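You operate a simulated robot arm through the tools that you are given. There is no shell and no other tool.

Carry out the task below with a simulated robot arm. There is one attempt and no reset: what you move stays moved.

Task
Sort out what stands mixed on the top of the black case lid. At the end: the two green wipes from the top of the black case lid are in the upper small drawer; the two white oxygen cells from the top of the black case lid are on the top of the packing desk; whatever was shut is shut again. Leave all else as you found it, and nothing knocked over (what rides in a drawer may roll over).

It is judged by the outcome, as a careful person would: the job done as asked, and still so three seconds after it is handed in. It fails if anything else is knocked over, pushed out of place, dropped, spilled or broken. Lids that push on must go on centred and level and be pressed home; caps that screw on are set level and turned clockwise until they are tight.

Robot
A 7-joint arm with a two-finger parallel gripper, fixed in place. Base frame: the origin is on the floor under the middle of its stand, x ahead of it, y to its left, z up; the work surface is at about z = 800. Lengths are in mm, angles in rad, forces in N, time in s.
With the tool pointing down near the work surface it reaches from about 240 to 680 mm from the base axis. Its first joint turns from -1.152 to 1.152 rad. Payload 2.4 kg.
Tool frame: the origin (TCP) lies between the finger pads and is the grasp point; the fingertips stand 30 mm ahead of it; z points along the fingers, y is the line along which they close. The gripper opens to 94 mm. The fingers are 28 mm wide and 10 mm thick; the gripper's body (50 by 96 mm) begins 55 mm behind the TCP.
Orientation is that of the tool frame in the base frame, as [roll, pitch, yaw] about the fixed x, y, z axes, in that order (R = Rz(yaw) Ry(pitch) Rx(roll)). With the fingers straight down and closing along the base's y, the tool's x points along the base's -x, its y along +y and its z along -z.

Tools
- The arm moves only by the tool step_arm. Its argument "deltas" is a list that holds one entry, the list of rows, each a list of 7 numbers: the shift along the base's x, y, z in mm, then the turn, a rotation vector about the base's x, y, z in rad, then the closure, from 0 (fully open) to 1 (shut). In form: [[[dx, dy, dz, wx, wy, wz, jaw], ...]]. A call has 1 to 20 rows; each row is the pose to reach, as a shift and turn from the pose commanded when the call began. Rows are played at 5 a second. More than 50 mm and 0.15 rad between two rows, or a gripper value outside its range, and nothing of the call is played. Where a pose cannot be reached the arm comes as near as it can. A force on the tool above 40 N (or 10 N above the force at the start of the call, whichever is more), or a blocked arm, ends the call early, and 0.2 s more pass. Each finger travels about 153 mm/s and halts on what it meets, pressing with about 26 N; the grip force reading is that of the motor and also rises with nothing between the fingers. The clock runs only during rows and for 0.2 s after the last one: add rows that repeat a pose to give the fingers time. It gives the time, the measured TCP pose, the force on the tool (base axes), the opening and the grip force at its end, in the units of the frame above (readings bear some noise), with the torque about the TCP (base axes, N m) and any sound that the robot's microphone picked up.
- Cameras (640 x 400 px; columns grow to the right, rows downward): "scene" is fixed at [27.1, 489.3, 1426.9]; the picture's right is [-0.74, -0.67, 0.00], its down [-0.51, 0.56, -0.65] and it looks along [0.44, -0.48, -0.76] (base axes); focal length 302 px, centre (320, 200). "wrist" rides on the gripper at [76, 14, -102] in the tool frame; the picture's right is [-0.18, 0.98, 0.00], its down [-0.75, -0.14, -0.64] and it looks along [-0.63, -0.12, 0.77] (tool axes); focal length 243 px, centre (320, 200).
- get_image(camera): a new picture of that camera. It takes no simulated time.
- point_at(camera, pixels): there is no depth. For up to 12 entries [column, row, z] of the newest picture of that camera ("zoom" is the newest enlarged one), the place [x, y] in the base frame at which the ray of that pixel passes the height z, good to about 3 mm, but the place of the scene camera against the robot may be out by one fixed shift of up to 12 mm in any direction. It takes no simulated time.
- enlarge(camera, box): a new picture of the part [left, top, right, bottom] of that camera's present view, enlarged. It takes no simulated time.
- sign_off(): hands the job in; it is judged then, once.

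Leave the gripper open and the arm clear of the work at the hand-in unless told otherwise.

The tools are called after ">>>" as a command line: name --argument value ..., lists and objects as JSON in quotes. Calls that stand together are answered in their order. step_arm: Moves the arm, as the interface text tells. Its arguments: {"type":"object","properties":{"deltas":{"type":"array","items":{"type":"array","items":{"type":"array","items":{"type":"number"}}}}},"required":["deltas"]} The other tools are called the same way: get_image (camera) takes a picture; point_at (camera, pixels) gives the place at which the rays of pixels pass given heights; enlarge (camera, box) takes an enlarged picture of a part of a camera's view; sign_off () hands the job in.

At the start:

```text
clock: 0.0
eef_pos: [426.9, -117.5, 1018.0]
ee_rot: [3.141, 0.0, -3.141]
force: [-0.2, -0.3, 0.3]
ft_torque: [0.02, 0.02, 0.02]
opening: 94.1
grasp_force: 0.1
```

scene: 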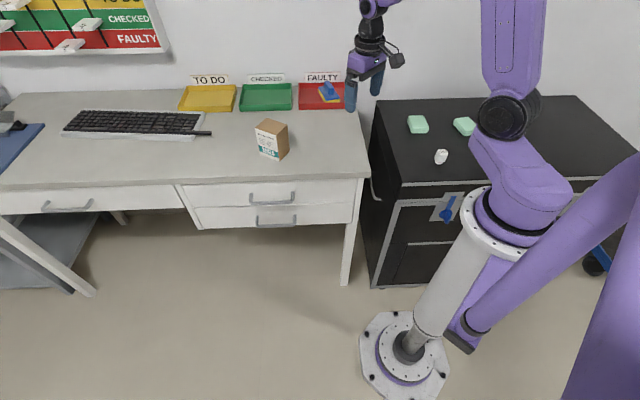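
wrist: 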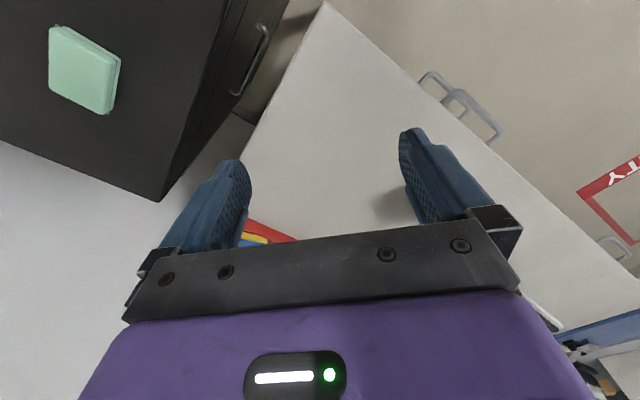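

I see a desk with two small drawers (handles near pixels (272,198) and (276,220)) and a black case with two green blocks and one white item visible; the second white item is probably hidden behind the arm. I'll take enlarged views first.

>>> enlarge --camera "scene" --box '[360, 80, 640, 255]'

>>> enlarge --camera "scene" --box '[160, 60, 400, 250]'

>>> get_image --camera "wrist"

```text
2.29 times, centred on (500, 168) of scene
```

zoom: 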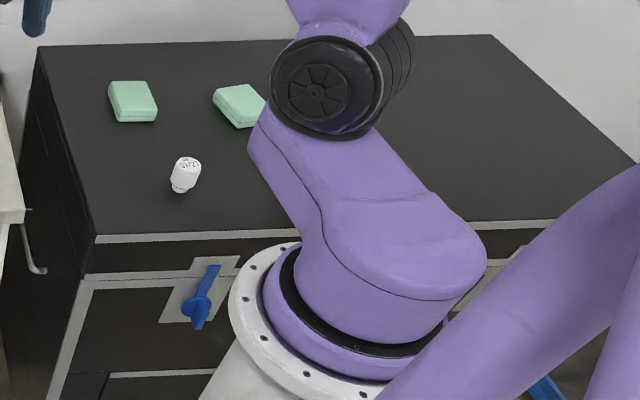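

```text
2.11 times, centred on (280, 155) of scene
```

zoom: 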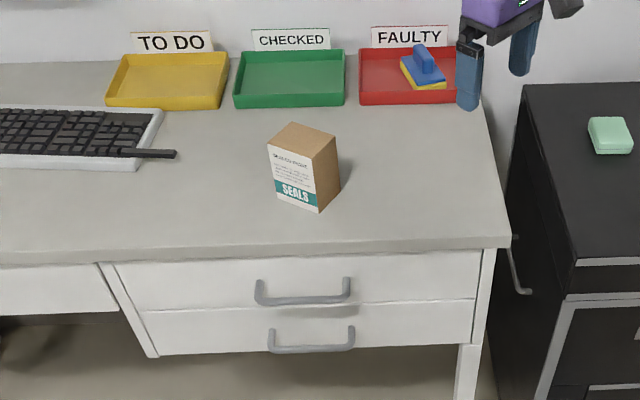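

```text
taken
```

wrist: 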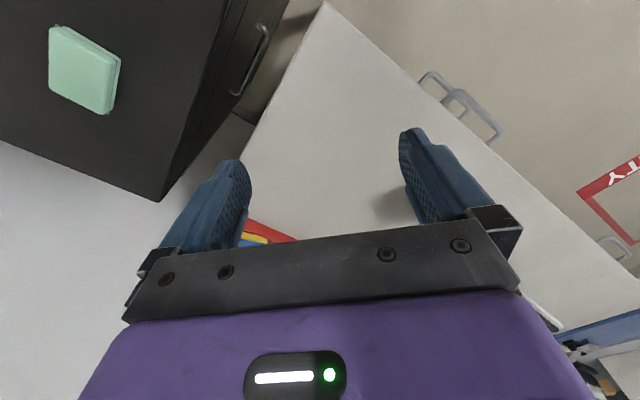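

I'll locate the desk edges, the drawer handles, the case corners and items using the scene camera.

>>> get_image --camera "scene"

>>> point_at --camera "scene" --pixels '[[370, 177, 800], [178, 186, 800], [0, 190, 800], [353, 97, 800], [266, 157, 800], [272, 203, 740], [251, 197, 740], [295, 194, 740], [256, 224, 680], [297, 218, 680]]'

>>> point_at --camera "scene" --pixels '[[418, 124, 800], [465, 126, 800], [440, 157, 800], [401, 183, 800], [377, 100, 800], [576, 96, 800], [639, 153, 800], [418, 124, 820], [465, 126, 820], [440, 157, 820]]'

```text
taken
```

scene: 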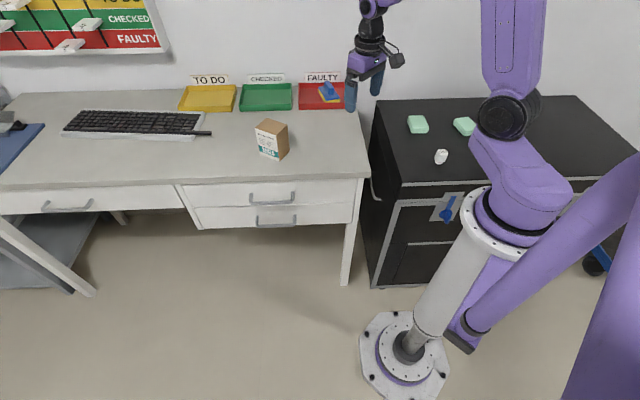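

```text
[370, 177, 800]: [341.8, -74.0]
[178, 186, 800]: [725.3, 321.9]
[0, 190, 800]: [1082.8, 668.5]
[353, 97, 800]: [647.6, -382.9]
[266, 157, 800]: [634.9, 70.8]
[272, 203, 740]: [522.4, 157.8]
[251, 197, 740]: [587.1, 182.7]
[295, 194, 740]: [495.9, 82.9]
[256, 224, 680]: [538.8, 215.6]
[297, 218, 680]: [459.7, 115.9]
```

```text
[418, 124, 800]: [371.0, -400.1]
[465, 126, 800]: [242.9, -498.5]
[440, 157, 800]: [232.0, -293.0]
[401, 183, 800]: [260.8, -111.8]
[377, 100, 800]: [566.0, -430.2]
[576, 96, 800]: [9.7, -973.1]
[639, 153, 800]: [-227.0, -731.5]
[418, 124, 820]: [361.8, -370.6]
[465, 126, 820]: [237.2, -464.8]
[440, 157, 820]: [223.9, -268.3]
```

The scene camera places the desk front edge along about (0.70,0.72), so the drawers open toward about (-0.71,+0.70). The arm hides part of the case top. I'll swing the arm to the left, staying high, to uncover the case.

>>> step_arm --deltas '[[[0, 40, 10, 0, 0, 0, 0], [0, 80, 20, 0, 0, 0, 0], [0, 120, 30, 0, 0, 0, 0], [0, 160, 40, 0, 0, 0, 0], [0, 200, 40, 0, 0, 0, 0], [0, 240, 40, 0, 0, 0, 0], [0, 280, 40, 0, 0, 0, 0], [0, 320, 40, 0, 0, 0, 0]]]'

>>> get_image --camera "scene"

>>> get_image --camera "wrist"

```text
clock: 1.8
eef_pos: [428.5, 202.9, 1056.3]
ee_rot: [-3.141, 0.001, 3.141]
force: [-0.3, 0.0, -0.9]
ft_torque: [0.02, -0.01, -0.01]
opening: 94.0
grasp_force: 0.0
```

```text
taken
```

scene: 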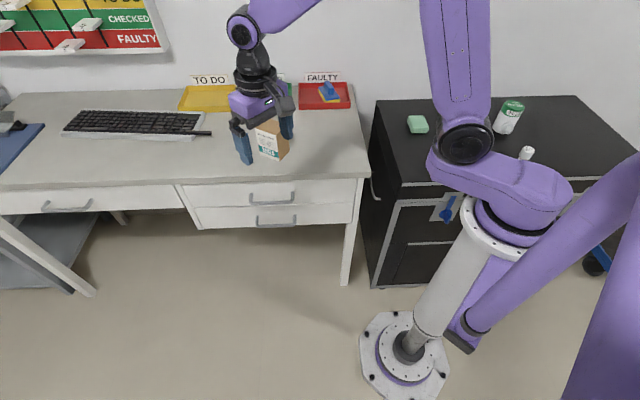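

```text
taken
```

wrist: 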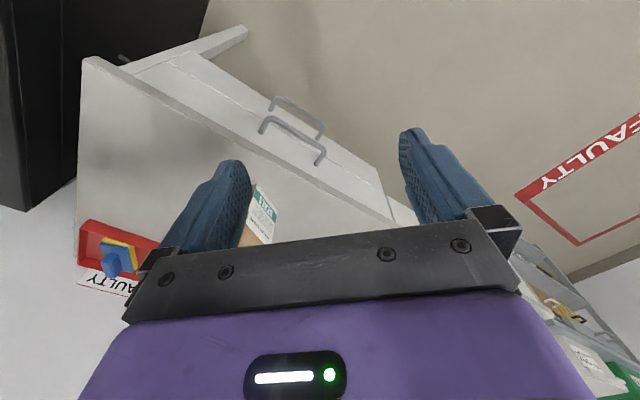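

New objects appear: a can at (509,117) and a second white piece at (527,152). I'll enlarge the case top.

>>> enlarge --camera "scene" --box '[480, 85, 560, 175]'

>>> enlarge --camera "scene" --box '[360, 80, 480, 230]'

>>> enlarge --camera "wrist" --box '[60, 20, 420, 270]'

```text
4.44 times, centred on (520, 130) of scene
```

zoom: 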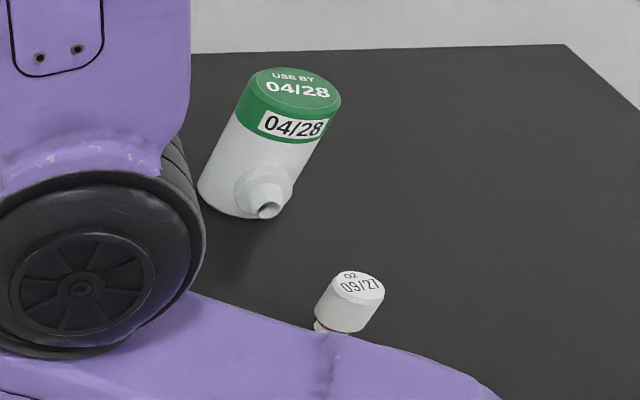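

```text
2.67 times, centred on (420, 155) of scene
```

zoom: 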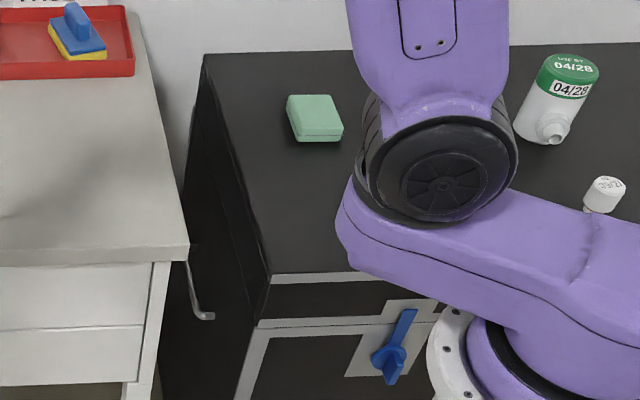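

```text
1.60 times, centred on (240, 145) of wrist
```

zoom: 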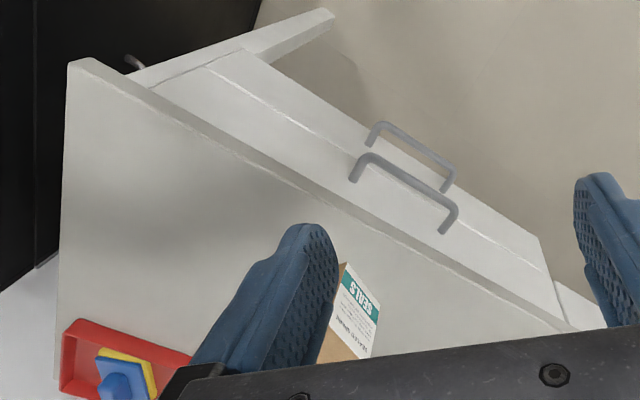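

The small white pieces are marked "O2" (oxygen cells); the green packs are the wipes; the can marked 04/28 is something else and stays. I'll estimate their places.

>>> point_at --camera "scene" --pixels '[[520, 159, 800], [505, 130, 800], [527, 148, 830], [401, 183, 800], [576, 96, 800], [377, 100, 800]]'

>>> point_at --camera "wrist" --pixels '[[82, 58, 800], [395, 222, 800], [262, 128, 720], [322, 160, 720], [268, 100, 660], [322, 137, 660], [130, 243, 805], [80, 265, 800]]'

```text
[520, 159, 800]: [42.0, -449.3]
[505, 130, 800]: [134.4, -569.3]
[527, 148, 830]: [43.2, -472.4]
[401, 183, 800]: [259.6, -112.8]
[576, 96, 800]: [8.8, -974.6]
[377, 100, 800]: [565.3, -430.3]
```

```text
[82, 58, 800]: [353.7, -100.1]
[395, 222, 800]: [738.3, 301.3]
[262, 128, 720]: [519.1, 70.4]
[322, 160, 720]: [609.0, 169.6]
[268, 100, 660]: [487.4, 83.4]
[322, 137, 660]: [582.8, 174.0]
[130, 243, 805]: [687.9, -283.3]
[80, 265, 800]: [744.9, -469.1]
```

The second cell seems close to x≈42, near the joint-1 limit, so I need the case's true height. I'll swing over with the tool yawed about -60° so the wrist camera looks across the case top.

>>> step_arm --deltas '[[[-10, -34, 4, 0, 0, -0.0875, 0], [-20, -68, 8, 0, 0, -0.175, 0], [-30, -102, 12, 0, 0, -0.2625, 0], [-40, -136, 16, 0, 0, -0.35, 0], [-50, -170, 20, 0, 0, -0.4375, 0], [-60, -204, 24, 0, 0, -0.525, 0], [-70, -238, 28, 0, 0, -0.6125, 0], [-80, -272, 32, 0, 0, -0.7, 0], [-90, -306, 36, 0, 0, -0.7875, 0], [-100, -340, 40, 0, 0, -0.875, 0], [-110, -374, 40, 0, 0, -0.9625, 0], [-120, -400, 40, 0, 0, -1.05, 0]]]'

>>> get_image --camera "wrist"

>>> get_image --camera "scene"

```text
clock: 4.4
eef_pos: [306.3, -198.4, 1097.4]
ee_rot: [3.141, 0.001, 2.091]
force: [0.2, -0.2, 0.7]
ft_torque: [0.02, 0.01, 0.04]
opening: 93.7
grasp_force: 0.0
```

```text
taken
```

wrist: 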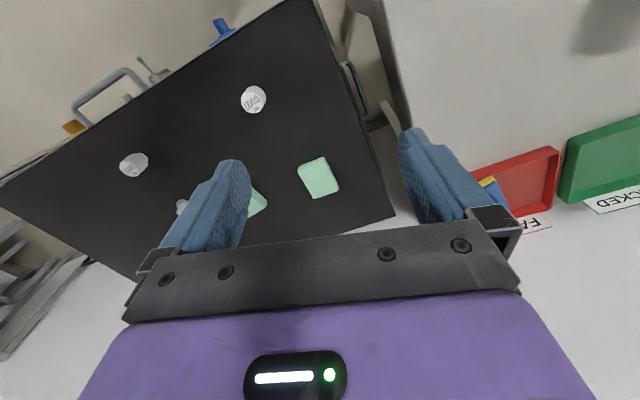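

```text
taken
```

scene: 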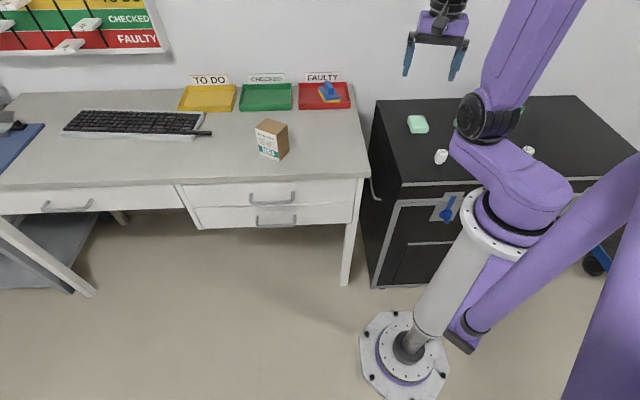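

The wrist view shows two cells at (253,99) and (134,164), wipes at (319,178) and (258,202), and part of the can at (182,205). I'll query positions at several heights to match with the scene camera and find the case height.

>>> point_at --camera "wrist" --pixels '[[319, 178, 800], [319, 178, 750], [319, 178, 700], [395, 215, 800], [395, 215, 700], [325, 0, 800], [134, 164, 800], [134, 164, 750], [134, 164, 700], [253, 99, 800], [253, 99, 750], [0, 180, 800]]'

>>> point_at --camera "scene" --pixels '[[418, 124, 850], [418, 124, 800], [418, 124, 750], [418, 124, 700], [376, 100, 800], [376, 100, 700], [441, 157, 800], [441, 157, 750], [441, 157, 700], [528, 151, 800], [528, 151, 750]]'

>>> enlarge --camera "wrist" --box '[0, 0, 400, 250]'

```text
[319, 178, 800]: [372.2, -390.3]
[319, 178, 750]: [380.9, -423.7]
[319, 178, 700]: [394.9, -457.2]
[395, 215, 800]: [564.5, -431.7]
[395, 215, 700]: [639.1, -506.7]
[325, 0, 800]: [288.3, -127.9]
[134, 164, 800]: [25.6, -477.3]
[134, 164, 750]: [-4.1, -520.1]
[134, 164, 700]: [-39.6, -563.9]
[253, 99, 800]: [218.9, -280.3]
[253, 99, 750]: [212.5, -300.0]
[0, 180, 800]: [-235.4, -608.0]
```

```text
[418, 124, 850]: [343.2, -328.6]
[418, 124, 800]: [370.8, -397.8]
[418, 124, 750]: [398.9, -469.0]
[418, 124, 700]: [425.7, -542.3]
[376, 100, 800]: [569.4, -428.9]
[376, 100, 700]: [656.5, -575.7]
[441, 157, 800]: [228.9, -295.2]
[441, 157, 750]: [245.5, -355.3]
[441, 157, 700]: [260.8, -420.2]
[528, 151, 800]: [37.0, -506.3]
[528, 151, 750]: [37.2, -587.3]
```

```text
1.60 times, centred on (200, 125) of wrist
```

zoom: 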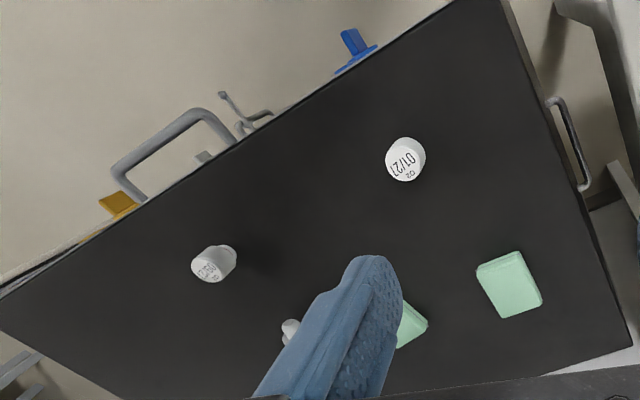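

The corner match shows the case top is at about z=800, level with the desk. Next I'll inspect the drawer handles: move in front of them with the camera facing the drawer fronts (yaw ≈136°).

>>> step_arm --deltas '[[[12, 33, -10, 0, 0, 0.024, 0], [25, 66, -20, 0, 0, 0.048, 0], [37, 100, -30, 0, 0, 0.072, 0], [50, 133, -45, 0, 0, 0.096, 0], [62, 166, -60, 0, 0, 0.12, 0], [74, 200, -75, 0, 0, 0.144, 0], [87, 233, -90, 0, 0, 0.168, 0], [99, 266, -110, 0, 0, 0.192, 0], [112, 300, -130, 0, 0, 0.216, 0], [124, 333, -150, 0, 0, 0.24, 0], [136, 366, -170, 0, 0, 0.264, 0], [149, 400, -190, 0, 0, 0.287, 0], [149, 400, -190, 0, 0, 0.287, 0]]]'

>>> get_image --camera "wrist"

>>> get_image --camera "scene"

```text
clock: 7.2
eef_pos: [455.8, 203.7, 906.6]
ee_rot: [3.141, 0.0, 2.378]
force: [0.2, -0.8, 0.6]
ft_torque: [0.0, 0.01, 0.02]
opening: 94.1
grasp_force: 0.0
```

```text
taken
```

wrist: 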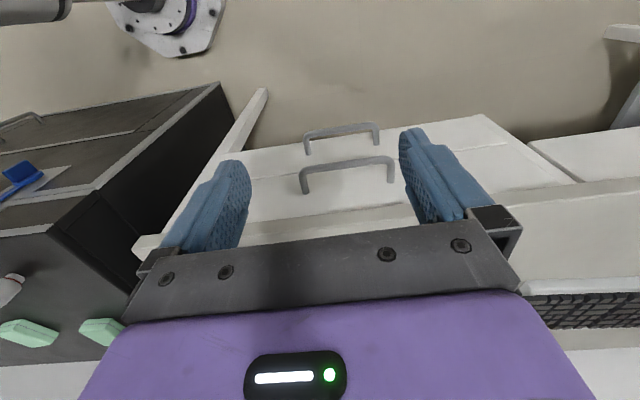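

```text
taken
```

scene: 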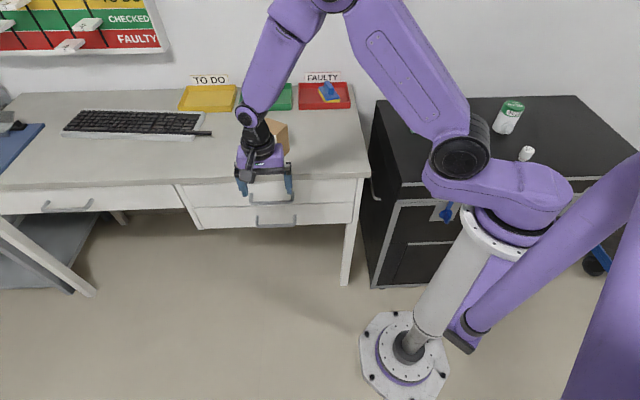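

The handles appear at about (348,165) upper and (340,135) lower. I'll enlarge for details.

>>> enlarge --camera "wrist" --box '[230, 110, 420, 240]'

>>> point_at --camera "wrist" --pixels '[[300, 172, 740], [393, 160, 740], [300, 172, 750], [393, 160, 750], [304, 192, 740], [391, 182, 740], [245, 222, 800], [398, 205, 800], [620, 180, 800], [250, 195, 780]]'

```text
3.08 times, centred on (325, 175) of wrist
```

zoom: 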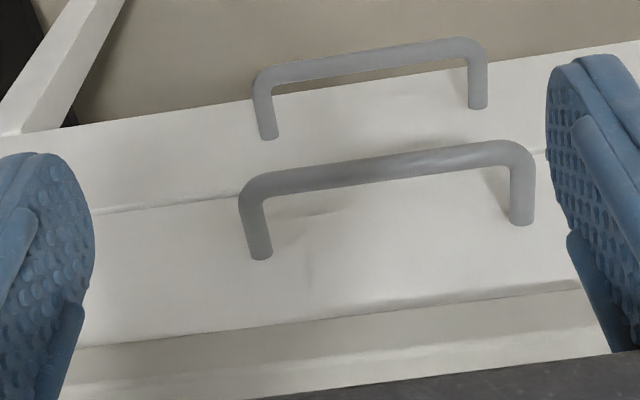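

```text
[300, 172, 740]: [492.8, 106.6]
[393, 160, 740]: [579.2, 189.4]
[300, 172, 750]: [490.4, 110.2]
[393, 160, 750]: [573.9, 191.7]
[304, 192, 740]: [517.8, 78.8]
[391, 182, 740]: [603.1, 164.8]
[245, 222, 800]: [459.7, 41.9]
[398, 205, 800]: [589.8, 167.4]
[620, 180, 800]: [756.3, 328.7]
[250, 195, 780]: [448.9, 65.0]
```

I'd like better geometry on the handle. I'll raise and move forward over the desk edge so the camera looks almost straight down on the handle (the seal box at (635,71) stays well below the fingers).

>>> step_arm --deltas '[[[0, 0, 30, 0, 0, 0, 0], [0, 0, 70, 0, 0, 0, 0], [25, -24, 90, 0, 0, 0, 0], [50, -48, 90, 0, 0, 0, 0], [75, -72, 90, 0, 0, 0, 0], [98, -94, 90, 0, 0, 0, 0], [98, -94, 90, 0, 0, 0, 0]]]'

>>> get_image --camera "wrist"

>>> enlarge --camera "wrist" --box '[220, 0, 420, 125]'

```text
clock: 8.8
eef_pos: [555.5, 106.0, 996.8]
ee_rot: [-3.142, -0.001, 2.379]
force: [-0.4, -0.6, -0.5]
ft_torque: [-0.02, 0.03, -0.01]
opening: 94.2
grasp_force: 0.0
```

```text
taken
```

wrist: 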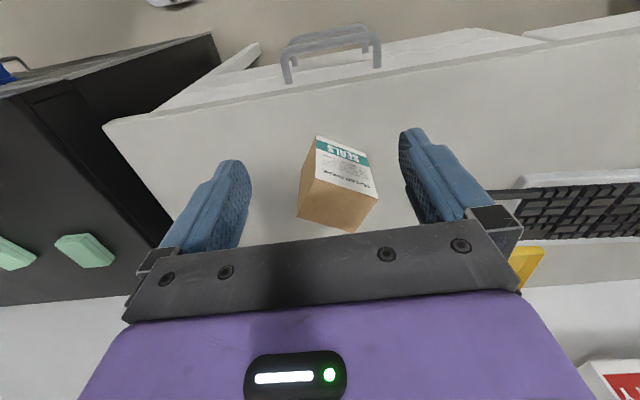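

```text
3.20 times, centred on (320, 62) of wrist
```

zoom: 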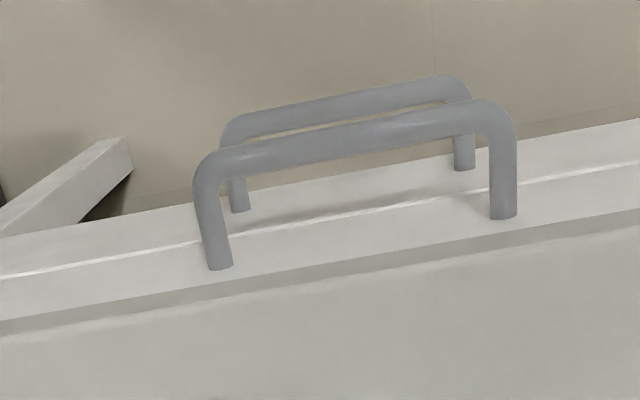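

Clear view of the handle. I'll compute points of the bar, its posts and the desk edge at several heights.

>>> point_at --camera "zoom" --pixels '[[212, 165, 740], [495, 112, 740], [212, 165, 720], [495, 112, 720], [350, 136, 740], [350, 136, 720], [219, 262, 740], [504, 212, 740], [0, 340, 800], [640, 225, 800], [0, 277, 700], [640, 160, 700]]'

```text
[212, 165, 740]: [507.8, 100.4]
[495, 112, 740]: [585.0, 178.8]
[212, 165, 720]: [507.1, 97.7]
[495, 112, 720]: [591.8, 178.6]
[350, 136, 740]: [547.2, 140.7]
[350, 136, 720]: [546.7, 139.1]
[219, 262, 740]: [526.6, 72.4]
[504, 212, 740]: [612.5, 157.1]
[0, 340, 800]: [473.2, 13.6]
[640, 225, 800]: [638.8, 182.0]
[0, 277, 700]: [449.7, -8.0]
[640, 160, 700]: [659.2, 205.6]
```

The bar centre works out at about (547,140), z≈713, 40 mm in front of the drawer face; the desk edge overhangs it, so I'll grip it with the tool leaning outward about 30°. First I back off and turn the tool (+1.56 rad yaw) so the fingers close across the bar.

>>> step_arm --deltas '[[[-7, 9, 0, 0, 0, 0.142, 0], [-14, 18, 0, 0, 0, 0.284, 0], [-21, 27, 0, 0, 0, 0.426, 0], [-28, 36, 0, 0, 0, 0.568, 0], [-35, 45, 0, 0, 0, 0.71, 0], [-42, 54, 0, 0, 0, 0.852, 0], [-49, 63, 0, 0, 0, 0.994, 0], [-56, 72, 0, 0, 0, 1.136, 0], [-63, 81, -10, 0, 0, 1.278, 0], [-69, 90, -30, 0, 0, 1.42, 0], [-75, 99, -50, 0, 0, 1.562, 0], [-75, 99, -50, 0, 0, 1.562, 0]]]'

>>> get_image --camera "scene"

>>> get_image --camera "wrist"

```text
clock: 11.4
eef_pos: [478.8, 206.7, 947.1]
ee_rot: [-3.141, 0.0, -2.339]
force: [-1.1, 0.1, 0.5]
ft_torque: [0.02, -0.01, 0.02]
opening: 94.1
grasp_force: 0.0
```

```text
taken
```

scene: 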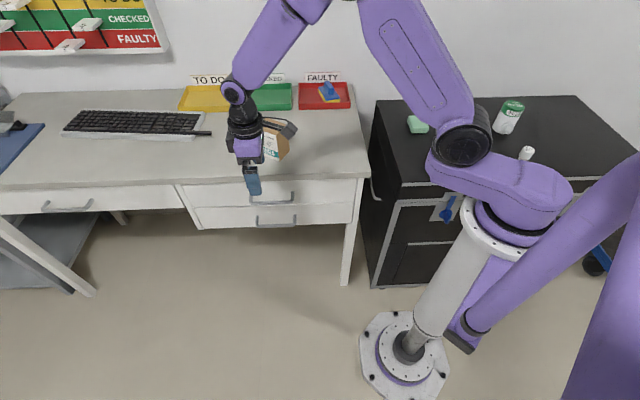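

```text
taken
```

wrist: 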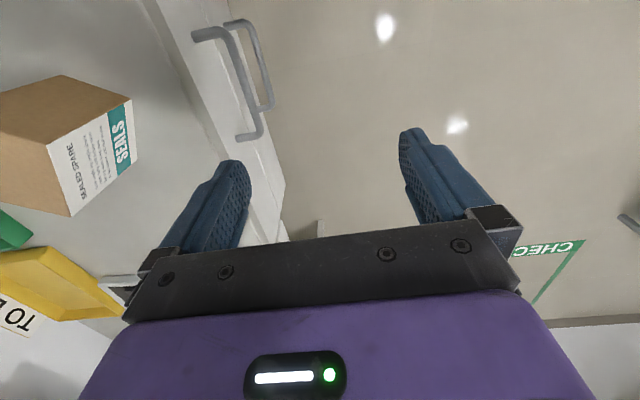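

Good view. I'll cross-check the bar position from this different angle.

>>> enlarge --camera "wrist" --box '[170, 0, 330, 160]'

>>> point_at --camera "wrist" --pixels '[[227, 33, 713], [243, 85, 713], [258, 133, 713], [227, 33, 740], [243, 85, 740], [258, 133, 740]]'

```text
2.50 times, centred on (250, 80) of wrist
```

zoom: 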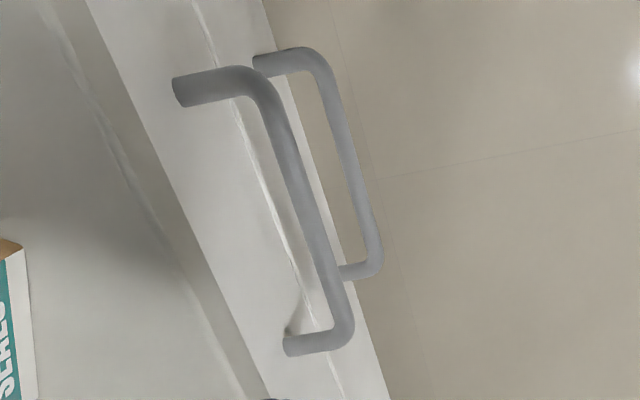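

```text
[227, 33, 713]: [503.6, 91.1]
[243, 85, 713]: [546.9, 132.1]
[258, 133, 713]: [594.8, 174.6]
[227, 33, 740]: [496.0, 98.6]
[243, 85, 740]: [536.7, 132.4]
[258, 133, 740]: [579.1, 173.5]
```

The cross-check agrees: bar at about (547,138,713). Now I tilt the tool 0.55 rad outward about the desk-edge direction, partly close the fingers to ~34 mm, and come down to a pre-grasp point.

>>> step_arm --deltas '[[[0, 0, -10, -0.096, -0.0985, 0, 0.3], [0, 0, -20, -0.1915, -0.197, 0, 0.64], [5, -5, -40, -0.287, -0.2955, 0, 0.64], [11, -12, -67, -0.383, -0.394, 0, 0.64], [20, -21, -105, -0.383, -0.394, 0, 0.64], [29, -31, -145, -0.383, -0.394, 0, 0.64], [29, -31, -145, -0.383, -0.394, 0, 0.64]]]'

>>> get_image --camera "wrist"

>>> get_image --camera "scene"

```text
clock: 13.0
eef_pos: [508.3, 176.0, 800.6]
ee_rot: [-2.592, 0.002, -2.341]
force: [0.1, -0.8, 0.0]
ft_torque: [-0.03, 0.0, -0.02]
opening: 33.9
grasp_force: 0.1
```

```text
taken
```

wrist: 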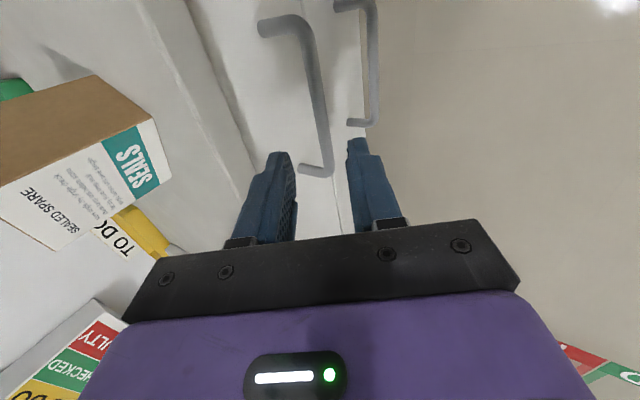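

```text
taken
```

scene: 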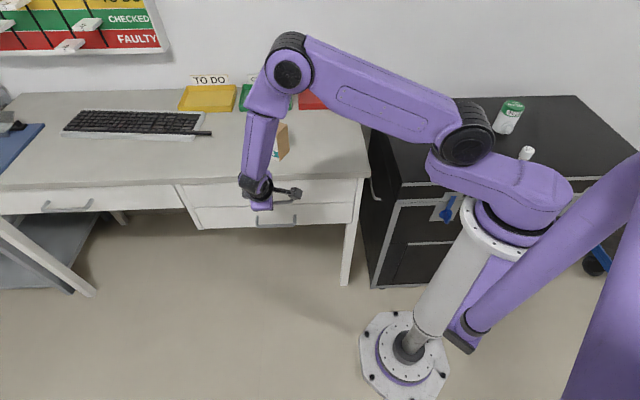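

The tool axis lines up with the bar in the picture (bar passes column ~320 at row 115). I advance along the tool axis 70 mm first.

>>> step_arm --deltas '[[[6.6, -6.4, -15, 0, 0, 0, 0.64], [13.2, -12.7, -30, 0, 0, 0, 0.64], [19.7, -19.1, -45, 0, 0, 0, 0.64], [26.3, -25.5, -60, 0, 0, 0, 0.64], [26.3, -25.5, -60, 0, 0, 0, 0.64]]]'

>>> get_image --camera "wrist"

>>> enlarge --camera "scene" --box '[190, 130, 350, 240]'

```text
clock: 14.2
eef_pos: [533.3, 151.7, 742.1]
ee_rot: [-2.593, 0.0, -2.343]
force: [-0.4, -0.4, 0.5]
ft_torque: [-0.02, -0.01, 0.01]
opening: 33.8
grasp_force: 0.1
```

```text
taken
```

wrist: 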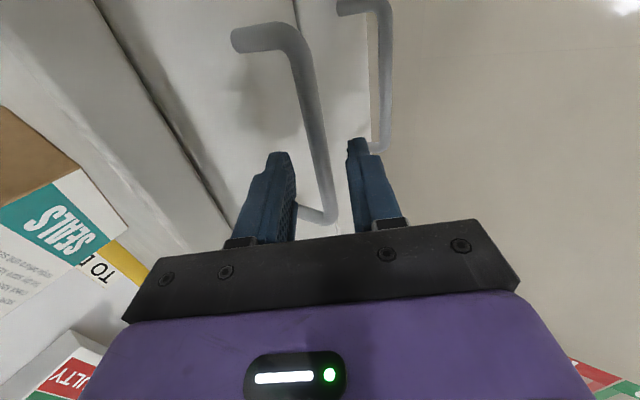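

```text
3.64 times, centred on (270, 185) of scene
```

zoom: 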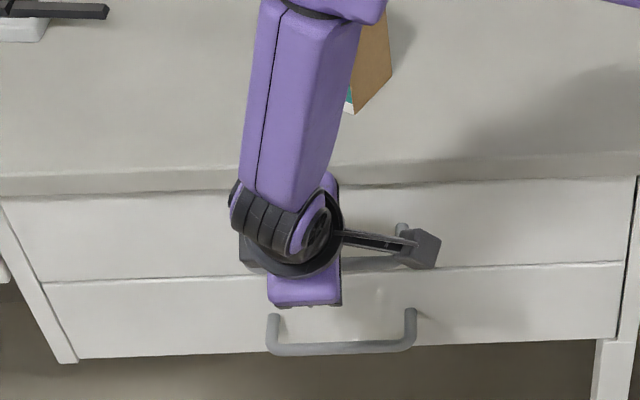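

The bar is between the fingers' line (col ~322 at row 156). I advance the last 20 mm and close.

>>> step_arm --deltas '[[[3.8, -3.6, -8.5, 0, 0, 0, 0.64], [7.5, -7.3, -17, 0, 0, 0, 0.64], [7.5, -7.3, -17, 0, 0, 0, 0.64], [7.5, -7.3, -17, 0, 0, 0, 0.8], [7.5, -7.3, -17, 0, 0, 0, 1.0], [7.5, -7.3, -17, 0, 0, 0, 1.0]]]'

>>> get_image --camera "wrist"

```text
clock: 15.6
eef_pos: [540.6, 143.6, 725.5]
ee_rot: [-2.594, -0.001, -2.346]
force: [0.2, 2.3, -3.2]
ft_torque: [0.53, -0.44, -0.89]
opening: 11.6
grasp_force: 45.0
```

```text
taken
```

wrist: 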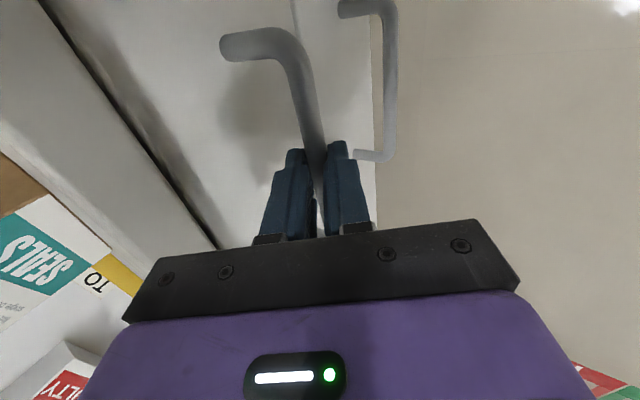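

The bar is gripped (opening 11.6 mm). I pull outward along (-0.717,+0.697), 60 mm first, watching the forces.

>>> step_arm --deltas '[[[-7.2, 7, 0, 0, 0, 0, 1], [-14.3, 13.9, 0, 0, 0, 0, 1], [-21.5, 20.9, 0, 0, 0, 0, 1], [-28.7, 27.9, 0, 0, 0, 0, 1], [-35.9, 34.9, 0, 0, 0, 0, 1], [-43, 41.8, 0, 0, 0, 0, 1]]]'

>>> get_image --camera "wrist"

>>> get_image --camera "scene"

```text
clock: 17.0
eef_pos: [498.6, 187.1, 725.0]
ee_rot: [-2.591, 0.001, -2.344]
force: [3.1, 2.2, 1.7]
ft_torque: [-0.07, 0.01, -1.43]
opening: 11.6
grasp_force: 45.5
```

```text
taken
```

wrist: 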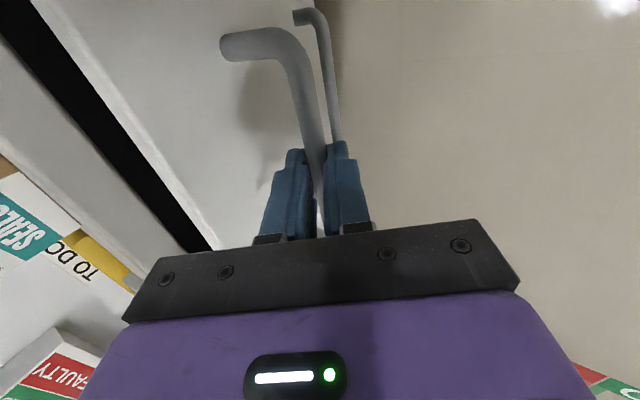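

```text
taken
```

scene: 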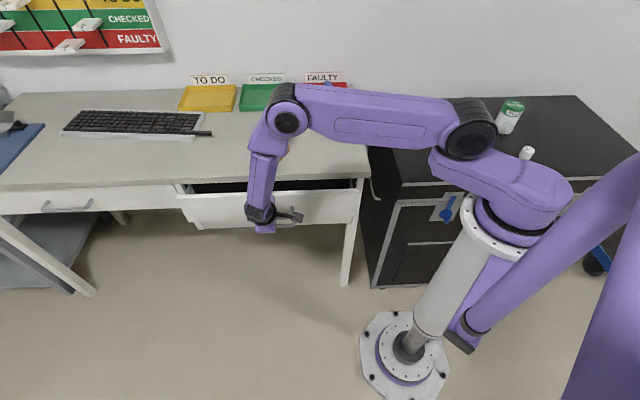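

The drawer slides freely (low force). I pull another 120 mm.

>>> step_arm --deltas '[[[-10.7, 10.5, 0, 0, 0, 0, 1], [-21.3, 21.1, 0, 0, 0, 0, 1], [-32, 31.7, 0, 0, 0, 0, 1], [-42.6, 42.2, 0, 0, 0, 0, 1], [-53.3, 52.8, 0, 0, 0, 0, 1], [-63.9, 63.4, 0, 0, 0, 0, 1], [-74.6, 73.9, 0, 0, 0, 0, 1], [-85.2, 84.5, 0, 0, 0, 0, 1]]]'

>>> get_image --camera "wrist"

>>> get_image --camera "scene"

```text
clock: 18.8
eef_pos: [414.1, 272.4, 725.0]
ee_rot: [-2.593, 0.002, -2.342]
force: [11.1, 10.3, -17.9]
ft_torque: [0.72, -0.47, -0.89]
opening: 11.7
grasp_force: 45.3
```

```text
taken
```

wrist: 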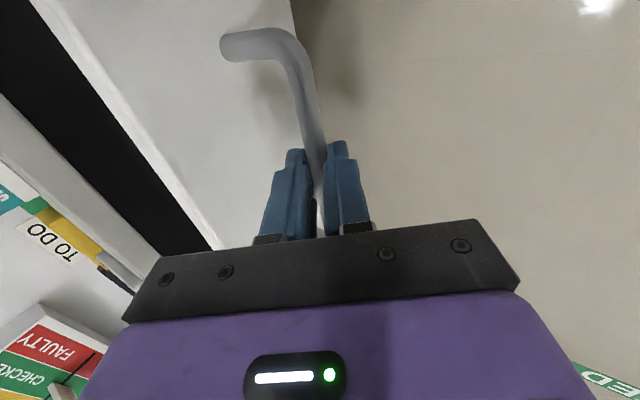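

```text
taken
```

scene: 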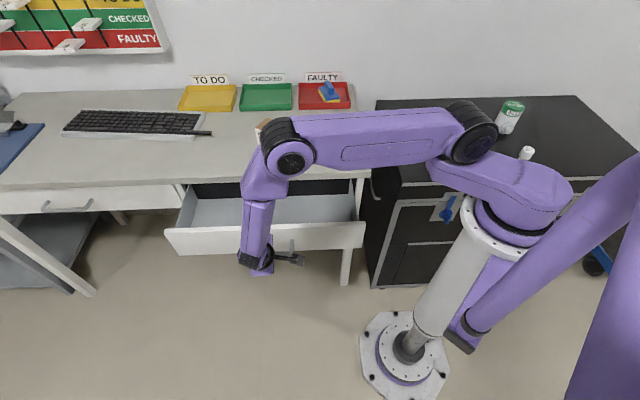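

The drawer is out about 180 mm, enough. I release to ~34 mm opening, then retreat back along the tool axis and up.

>>> step_arm --deltas '[[[0, 0, 0, 0, 0, 0, 0.85], [0, 0, 0, 0, 0, 0, 0.66], [0, 0, 0, 0, 0, 0, 0.64], [-6, 6, 14, 0, 0, 0, 0.64], [-13, 12.7, 30, 0, 0, 0, 0.64], [-23, 22, 52, 0, 0, 0, 0.64], [-34, 33, 77, 0, 0, 0, 0.64], [-34, 33, 115, 0, 0, 0, 0.5], [-34, 33, 160, 0, 0, 0, 0.3], [-34, 33, 205, 0, 0, 0, 0.0]]]'

>>> get_image --camera "scene"

>>> get_image --camera "wrist"

```text
clock: 21.0
eef_pos: [379.6, 303.9, 931.9]
ee_rot: [-2.59, -0.001, -2.342]
force: [0.4, 0.0, -0.4]
ft_torque: [-0.01, 0.02, -0.01]
opening: 93.9
grasp_force: 0.0
```

```text
taken
```

scene: 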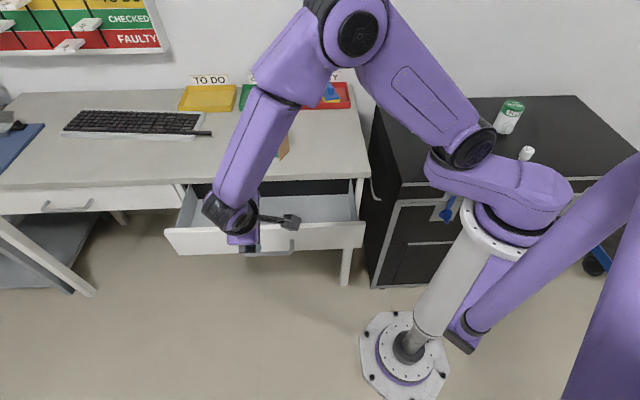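

```text
taken
```

wrist: 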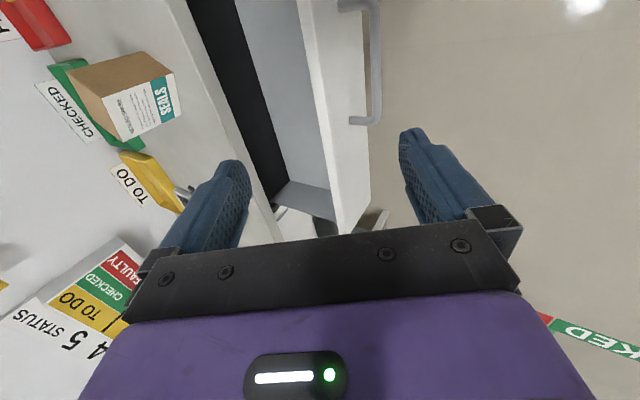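

The drawer is open and looks empty. Now I straighten the tool, rise, and swing over to the black case.

>>> step_arm --deltas '[[[0, 0, 30, 0.096, 0.0985, 0, 0], [0, 0, 60, 0.1915, 0.197, 0, 0], [4, -30, 75, 0.287, 0.2955, 0, 0], [8, -65, 85, 0.383, 0.394, 0, 0], [10, -100, 90, 0.383, 0.394, 0, 0], [10, -100, 90, 0.383, 0.394, 0, 0]]]'

>>> step_arm --deltas '[[[0, -38, 0, 0, 0, -0.096, 0], [0, -76, 0, 0, 0, -0.192, 0], [0, -114, 0, 0, 0, -0.288, 0], [0, -152, 0, 0, 0, -0.384, 0], [0, -190, 0, 0, 0, -0.48, 0], [0, -228, 0, 0, 0, -0.576, 0], [0, -266, 0, 0, 0, -0.672, 0], [0, -304, 0, 0, 0, -0.768, 0], [0, -342, 0, 0, 0, -0.864, 0], [-8, -380, 0, 0, 0, -0.96, 0], [-16, -418, 0, 0, 0, -1.056, 0], [-24, -456, 0, 0, 0, -1.152, 0], [-32, -494, 0, 0, 0, -1.248, 0], [-40, -532, 0, 0, 0, -1.344, 0], [-45, -570, 0, 0, 0, -1.44, 0], [-45, -570, 0, 0, 0, -1.44, 0]]]'

>>> get_image --camera "wrist"

>>> get_image --camera "scene"

```text
clock: 22.4
eef_pos: [389.0, 204.0, 1019.9]
ee_rot: [-3.141, 0.0, -2.344]
force: [-0.3, 0.3, 0.5]
ft_torque: [-0.01, 0.0, 0.0]
opening: 93.7
grasp_force: 0.0
```

```text
clock: 25.8
eef_pos: [343.1, -366.2, 1020.9]
ee_rot: [3.141, 0.001, 2.498]
force: [0.2, 0.7, 0.5]
ft_torque: [-0.04, -0.02, -0.01]
opening: 93.9
grasp_force: 0.0
```

```text
taken
```

wrist: 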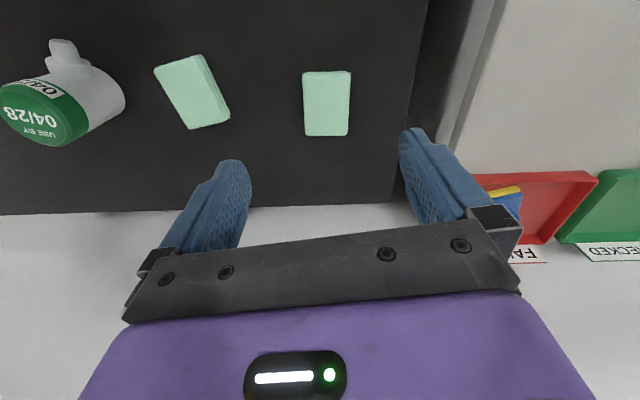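

```text
taken
```

scene: 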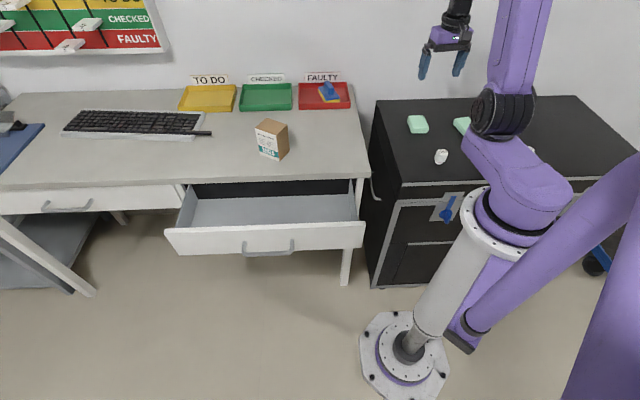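

Both wipes are clear: wipe 1 at (327,104), wipe 2 at (192,92). I enlarge and get their corner positions.

>>> enlarge --camera "wrist" --box '[130, 20, 390, 180]'

>>> point_at --camera "wrist" --pixels '[[304, 72, 800], [351, 71, 800], [349, 136, 800], [305, 137, 800], [154, 70, 800], [203, 55, 800], [229, 116, 800], [190, 130, 800], [327, 104, 800], [327, 104, 820], [192, 92, 820], [419, 0, 800]]'

```text
2.46 times, centred on (260, 100) of wrist
```

zoom: 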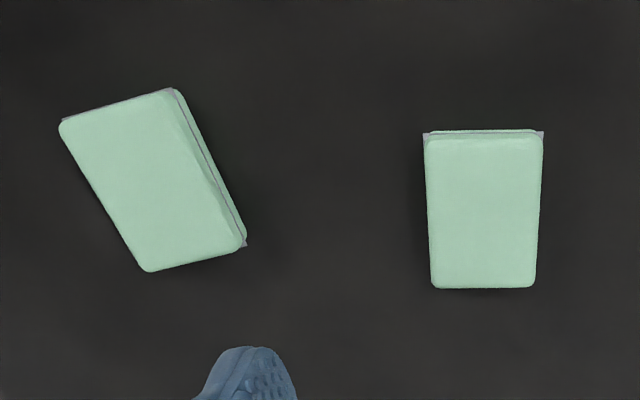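

```text
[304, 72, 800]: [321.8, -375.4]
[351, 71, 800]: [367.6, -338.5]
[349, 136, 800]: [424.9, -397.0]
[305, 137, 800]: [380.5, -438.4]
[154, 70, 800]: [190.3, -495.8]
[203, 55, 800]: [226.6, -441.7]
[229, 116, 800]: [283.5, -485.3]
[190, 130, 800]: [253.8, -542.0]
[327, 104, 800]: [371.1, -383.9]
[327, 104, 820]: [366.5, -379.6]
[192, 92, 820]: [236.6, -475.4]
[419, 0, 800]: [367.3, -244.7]
```

Wipe 1 (≈55×78 mm) is centred near (367,-380) with its short side along about 42.7°. I align the yaw (-0.18 rad), centre over it and descend to z≈880 to check.

>>> step_arm --deltas '[[[8, -5, -35, 0, 0, -0.06, 0], [16, -10, -70, 0, 0, -0.12, 0], [24, -14, -105, 0, 0, -0.182, 0], [24, -14, -140, 0, 0, -0.182, 0], [24, -14, -140, 0, 0, -0.182, 0]]]'

>>> get_image --camera "wrist"

>>> enlarge --camera "wrist" --box '[220, 0, 440, 220]'

```text
clock: 27.0
eef_pos: [366.5, -380.3, 879.1]
ee_rot: [3.141, 0.0, 2.317]
force: [0.6, 0.1, -0.8]
ft_torque: [0.0, -0.02, 0.0]
opening: 94.0
grasp_force: 0.1
```

```text
taken
```

wrist: 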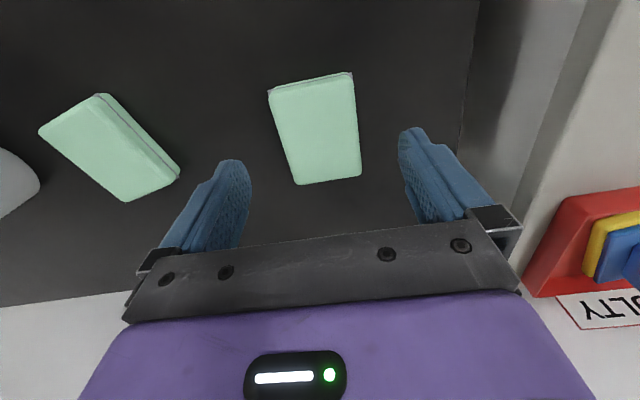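

```text
1.82 times, centred on (330, 110) of wrist
```

zoom: 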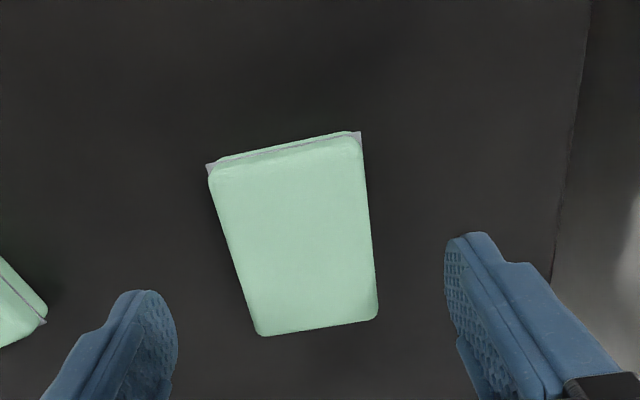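

The wipe is centred below the tool. I check its corners for alignment.

>>> point_at --camera "zoom" --pixels '[[212, 172, 815], [358, 142, 815], [376, 316, 815], [258, 334, 815], [207, 166, 800], [362, 134, 800]]'

```text
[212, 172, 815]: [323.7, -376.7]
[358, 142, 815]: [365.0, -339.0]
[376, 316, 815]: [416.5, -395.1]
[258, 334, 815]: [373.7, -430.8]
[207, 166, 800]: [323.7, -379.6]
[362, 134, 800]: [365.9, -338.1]
```

The wipe is aligned with the fingers (short side at ≈42.4°). I shift 3 mm, descend to z≈834 (tips ≈4 mm above the lid), and close.

>>> step_arm --deltas '[[[3, -4, -15, 0, 0, 0, 0], [3, -4, -30, 0, 0, 0, 0], [3, -4, -45, 0, 0, 0, 0], [3, -4, -45, 0, 0, 0, 0]]]'

>>> get_image --camera "wrist"

```text
clock: 28.0
eef_pos: [370.3, -384.0, 835.2]
ee_rot: [-3.141, 0.0, 2.318]
force: [-0.7, -0.5, -0.1]
ft_torque: [0.0, 0.01, 0.0]
opening: 94.1
grasp_force: 0.0
```

```text
taken
```

wrist: 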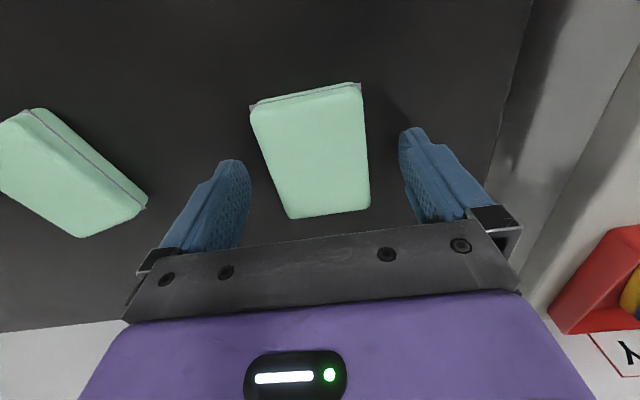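

The wipe sits between the fingers. I close on it.

>>> step_arm --deltas '[[[0, 0, 0, 0, 0, 0, 0.3], [0, 0, 0, 0, 0, 0, 0.5], [0, 0, 0, 0, 0, 0, 0.7], [0, 0, 0, 0, 0, 0, 1.0], [0, 0, 0, 0, 0, 0, 1.0]]]'

>>> get_image --camera "wrist"

```text
clock: 29.2
eef_pos: [370.1, -384.2, 835.3]
ee_rot: [3.141, 0.002, 2.318]
force: [-0.2, -0.1, 0.4]
ft_torque: [0.0, 0.0, 0.02]
opening: 54.8
grasp_force: 25.9
```

```text
taken
```

wrist: 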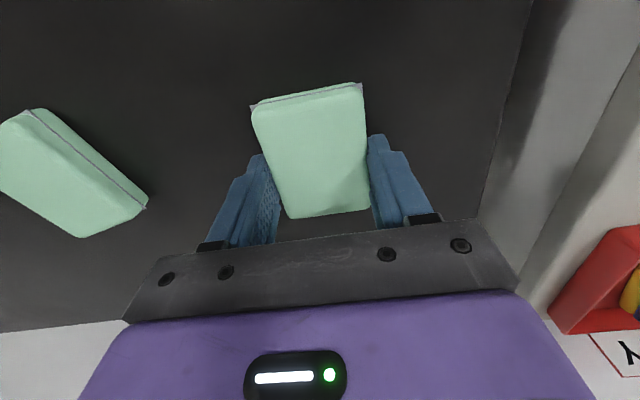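

Gripped at 54.8 mm. I lift slowly.

>>> step_arm --deltas '[[[0, 0, 10, 0, 0, 0, 1], [0, 0, 25, 0, 0, 0, 1], [0, 0, 50, 0, 0, 0, 1], [0, 0, 85, 0, 0, 0, 1], [0, 0, 120, 0, 0, 0, 1], [0, 0, 150, 0, 0, 0, 1]]]'

>>> get_image --camera "wrist"

>>> get_image --camera "scene"

```text
clock: 30.6
eef_pos: [371.8, -385.3, 985.6]
ee_rot: [-3.141, -0.001, 2.319]
force: [0.1, 0.2, -0.3]
ft_torque: [0.03, 0.01, -0.02]
opening: 0.0
grasp_force: 26.5
```

```text
taken
```

wrist: 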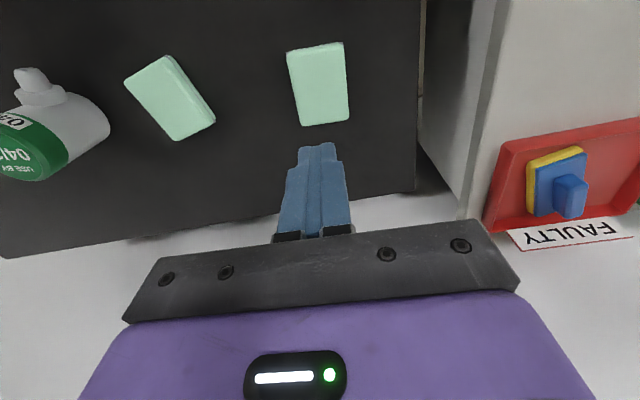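

```text
taken
```

scene: 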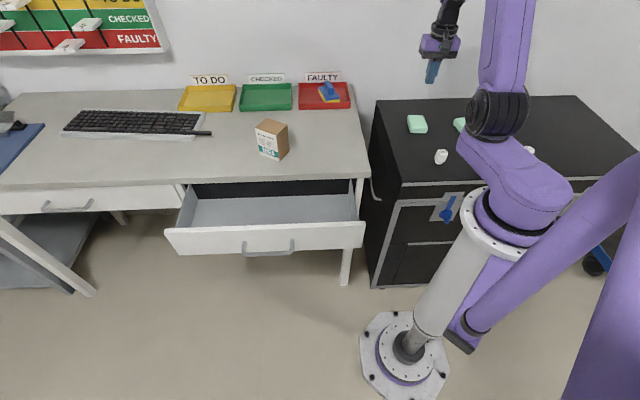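

The wipe slipped out — my grip was too shallow; it still lies flat on the case at about (318,84). I reopen and re-measure it.

>>> enlarge --camera "wrist" --box '[240, 20, 400, 150]'

>>> point_at --camera "zoom" --pixels '[[188, 132, 812], [408, 92, 812], [432, 400, 812], [248, 420, 812]]'

```text
3.08 times, centred on (320, 85) of wrist
```

zoom: 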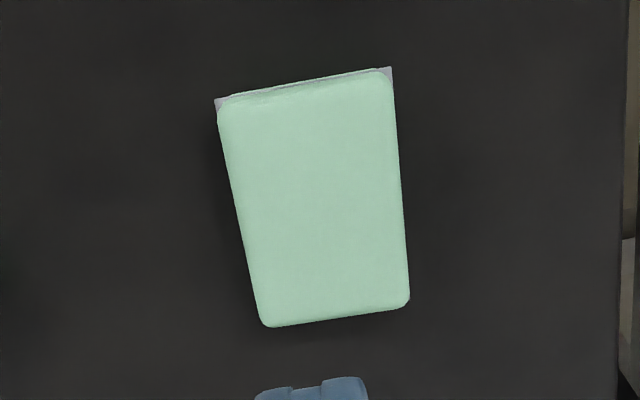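

```text
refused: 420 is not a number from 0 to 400
```

>>> point_at --camera "zoom" --pixels '[[218, 106, 812], [392, 76, 812], [408, 303, 812], [264, 326, 812], [318, 203, 812]]'

```text
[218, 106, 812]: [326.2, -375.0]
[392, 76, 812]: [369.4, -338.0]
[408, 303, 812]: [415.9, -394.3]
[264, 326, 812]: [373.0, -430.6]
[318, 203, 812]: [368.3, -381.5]
```

The wipe is at about (371,-384), turned ~40.2°. I open, descend again, this time lower (z≈831, tips ~1 mm above the lid), in small final steps.

>>> step_arm --deltas '[[[0, 0, 0, 0, 0, -0.03, 0.5], [0, 0, -20, 0, 0, -0.03, 0], [0, 0, -40, 0, 0, -0.03, 0], [0, 0, -80, 0, 0, -0.03, 0], [0, 0, -115, 0, 0, -0.03, 0], [0, 0, -140, 0, 0, -0.03, 0], [0, 0, -147, 0, 0, -0.03, 0], [0, 0, -151, 0, 0, -0.03, 0], [0, 0, -154, 0, 0, -0.03, 0], [0, 0, -154, 0, 0, -0.03, 0]]]'

>>> get_image --camera "wrist"

```text
clock: 32.8
eef_pos: [372.3, -384.4, 830.5]
ee_rot: [-3.141, 0.002, 2.287]
force: [-0.9, -0.7, -0.4]
ft_torque: [0.01, 0.05, 0.01]
opening: 93.8
grasp_force: 0.1
```

```text
taken
```

wrist: 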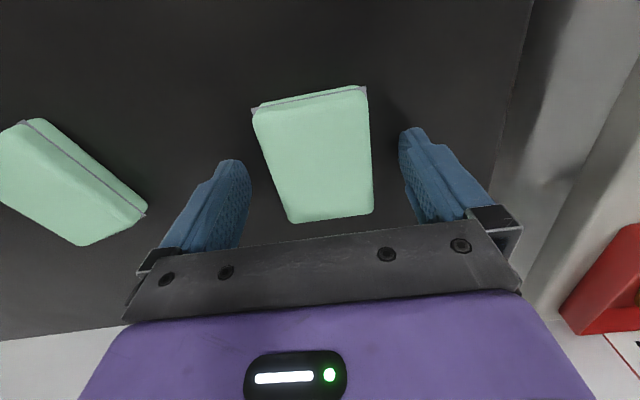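

No contact force yet at z≈830.5. I lower 2 mm more in 1 mm steps to feel for the lid.

>>> step_arm --deltas '[[[0, 0, -1, 0, 0, 0, 0], [0, 0, -2, 0, 0, 0, 0], [0, 0, -2, 0, 0, 0, 0]]]'

```text
clock: 33.6
eef_pos: [372.2, -384.1, 830.5]
ee_rot: [3.141, 0.0, 2.288]
force: [-4.6, 5.7, 21.0]
ft_torque: [0.35, 0.08, 0.03]
opening: 94.0
grasp_force: 0.0
```

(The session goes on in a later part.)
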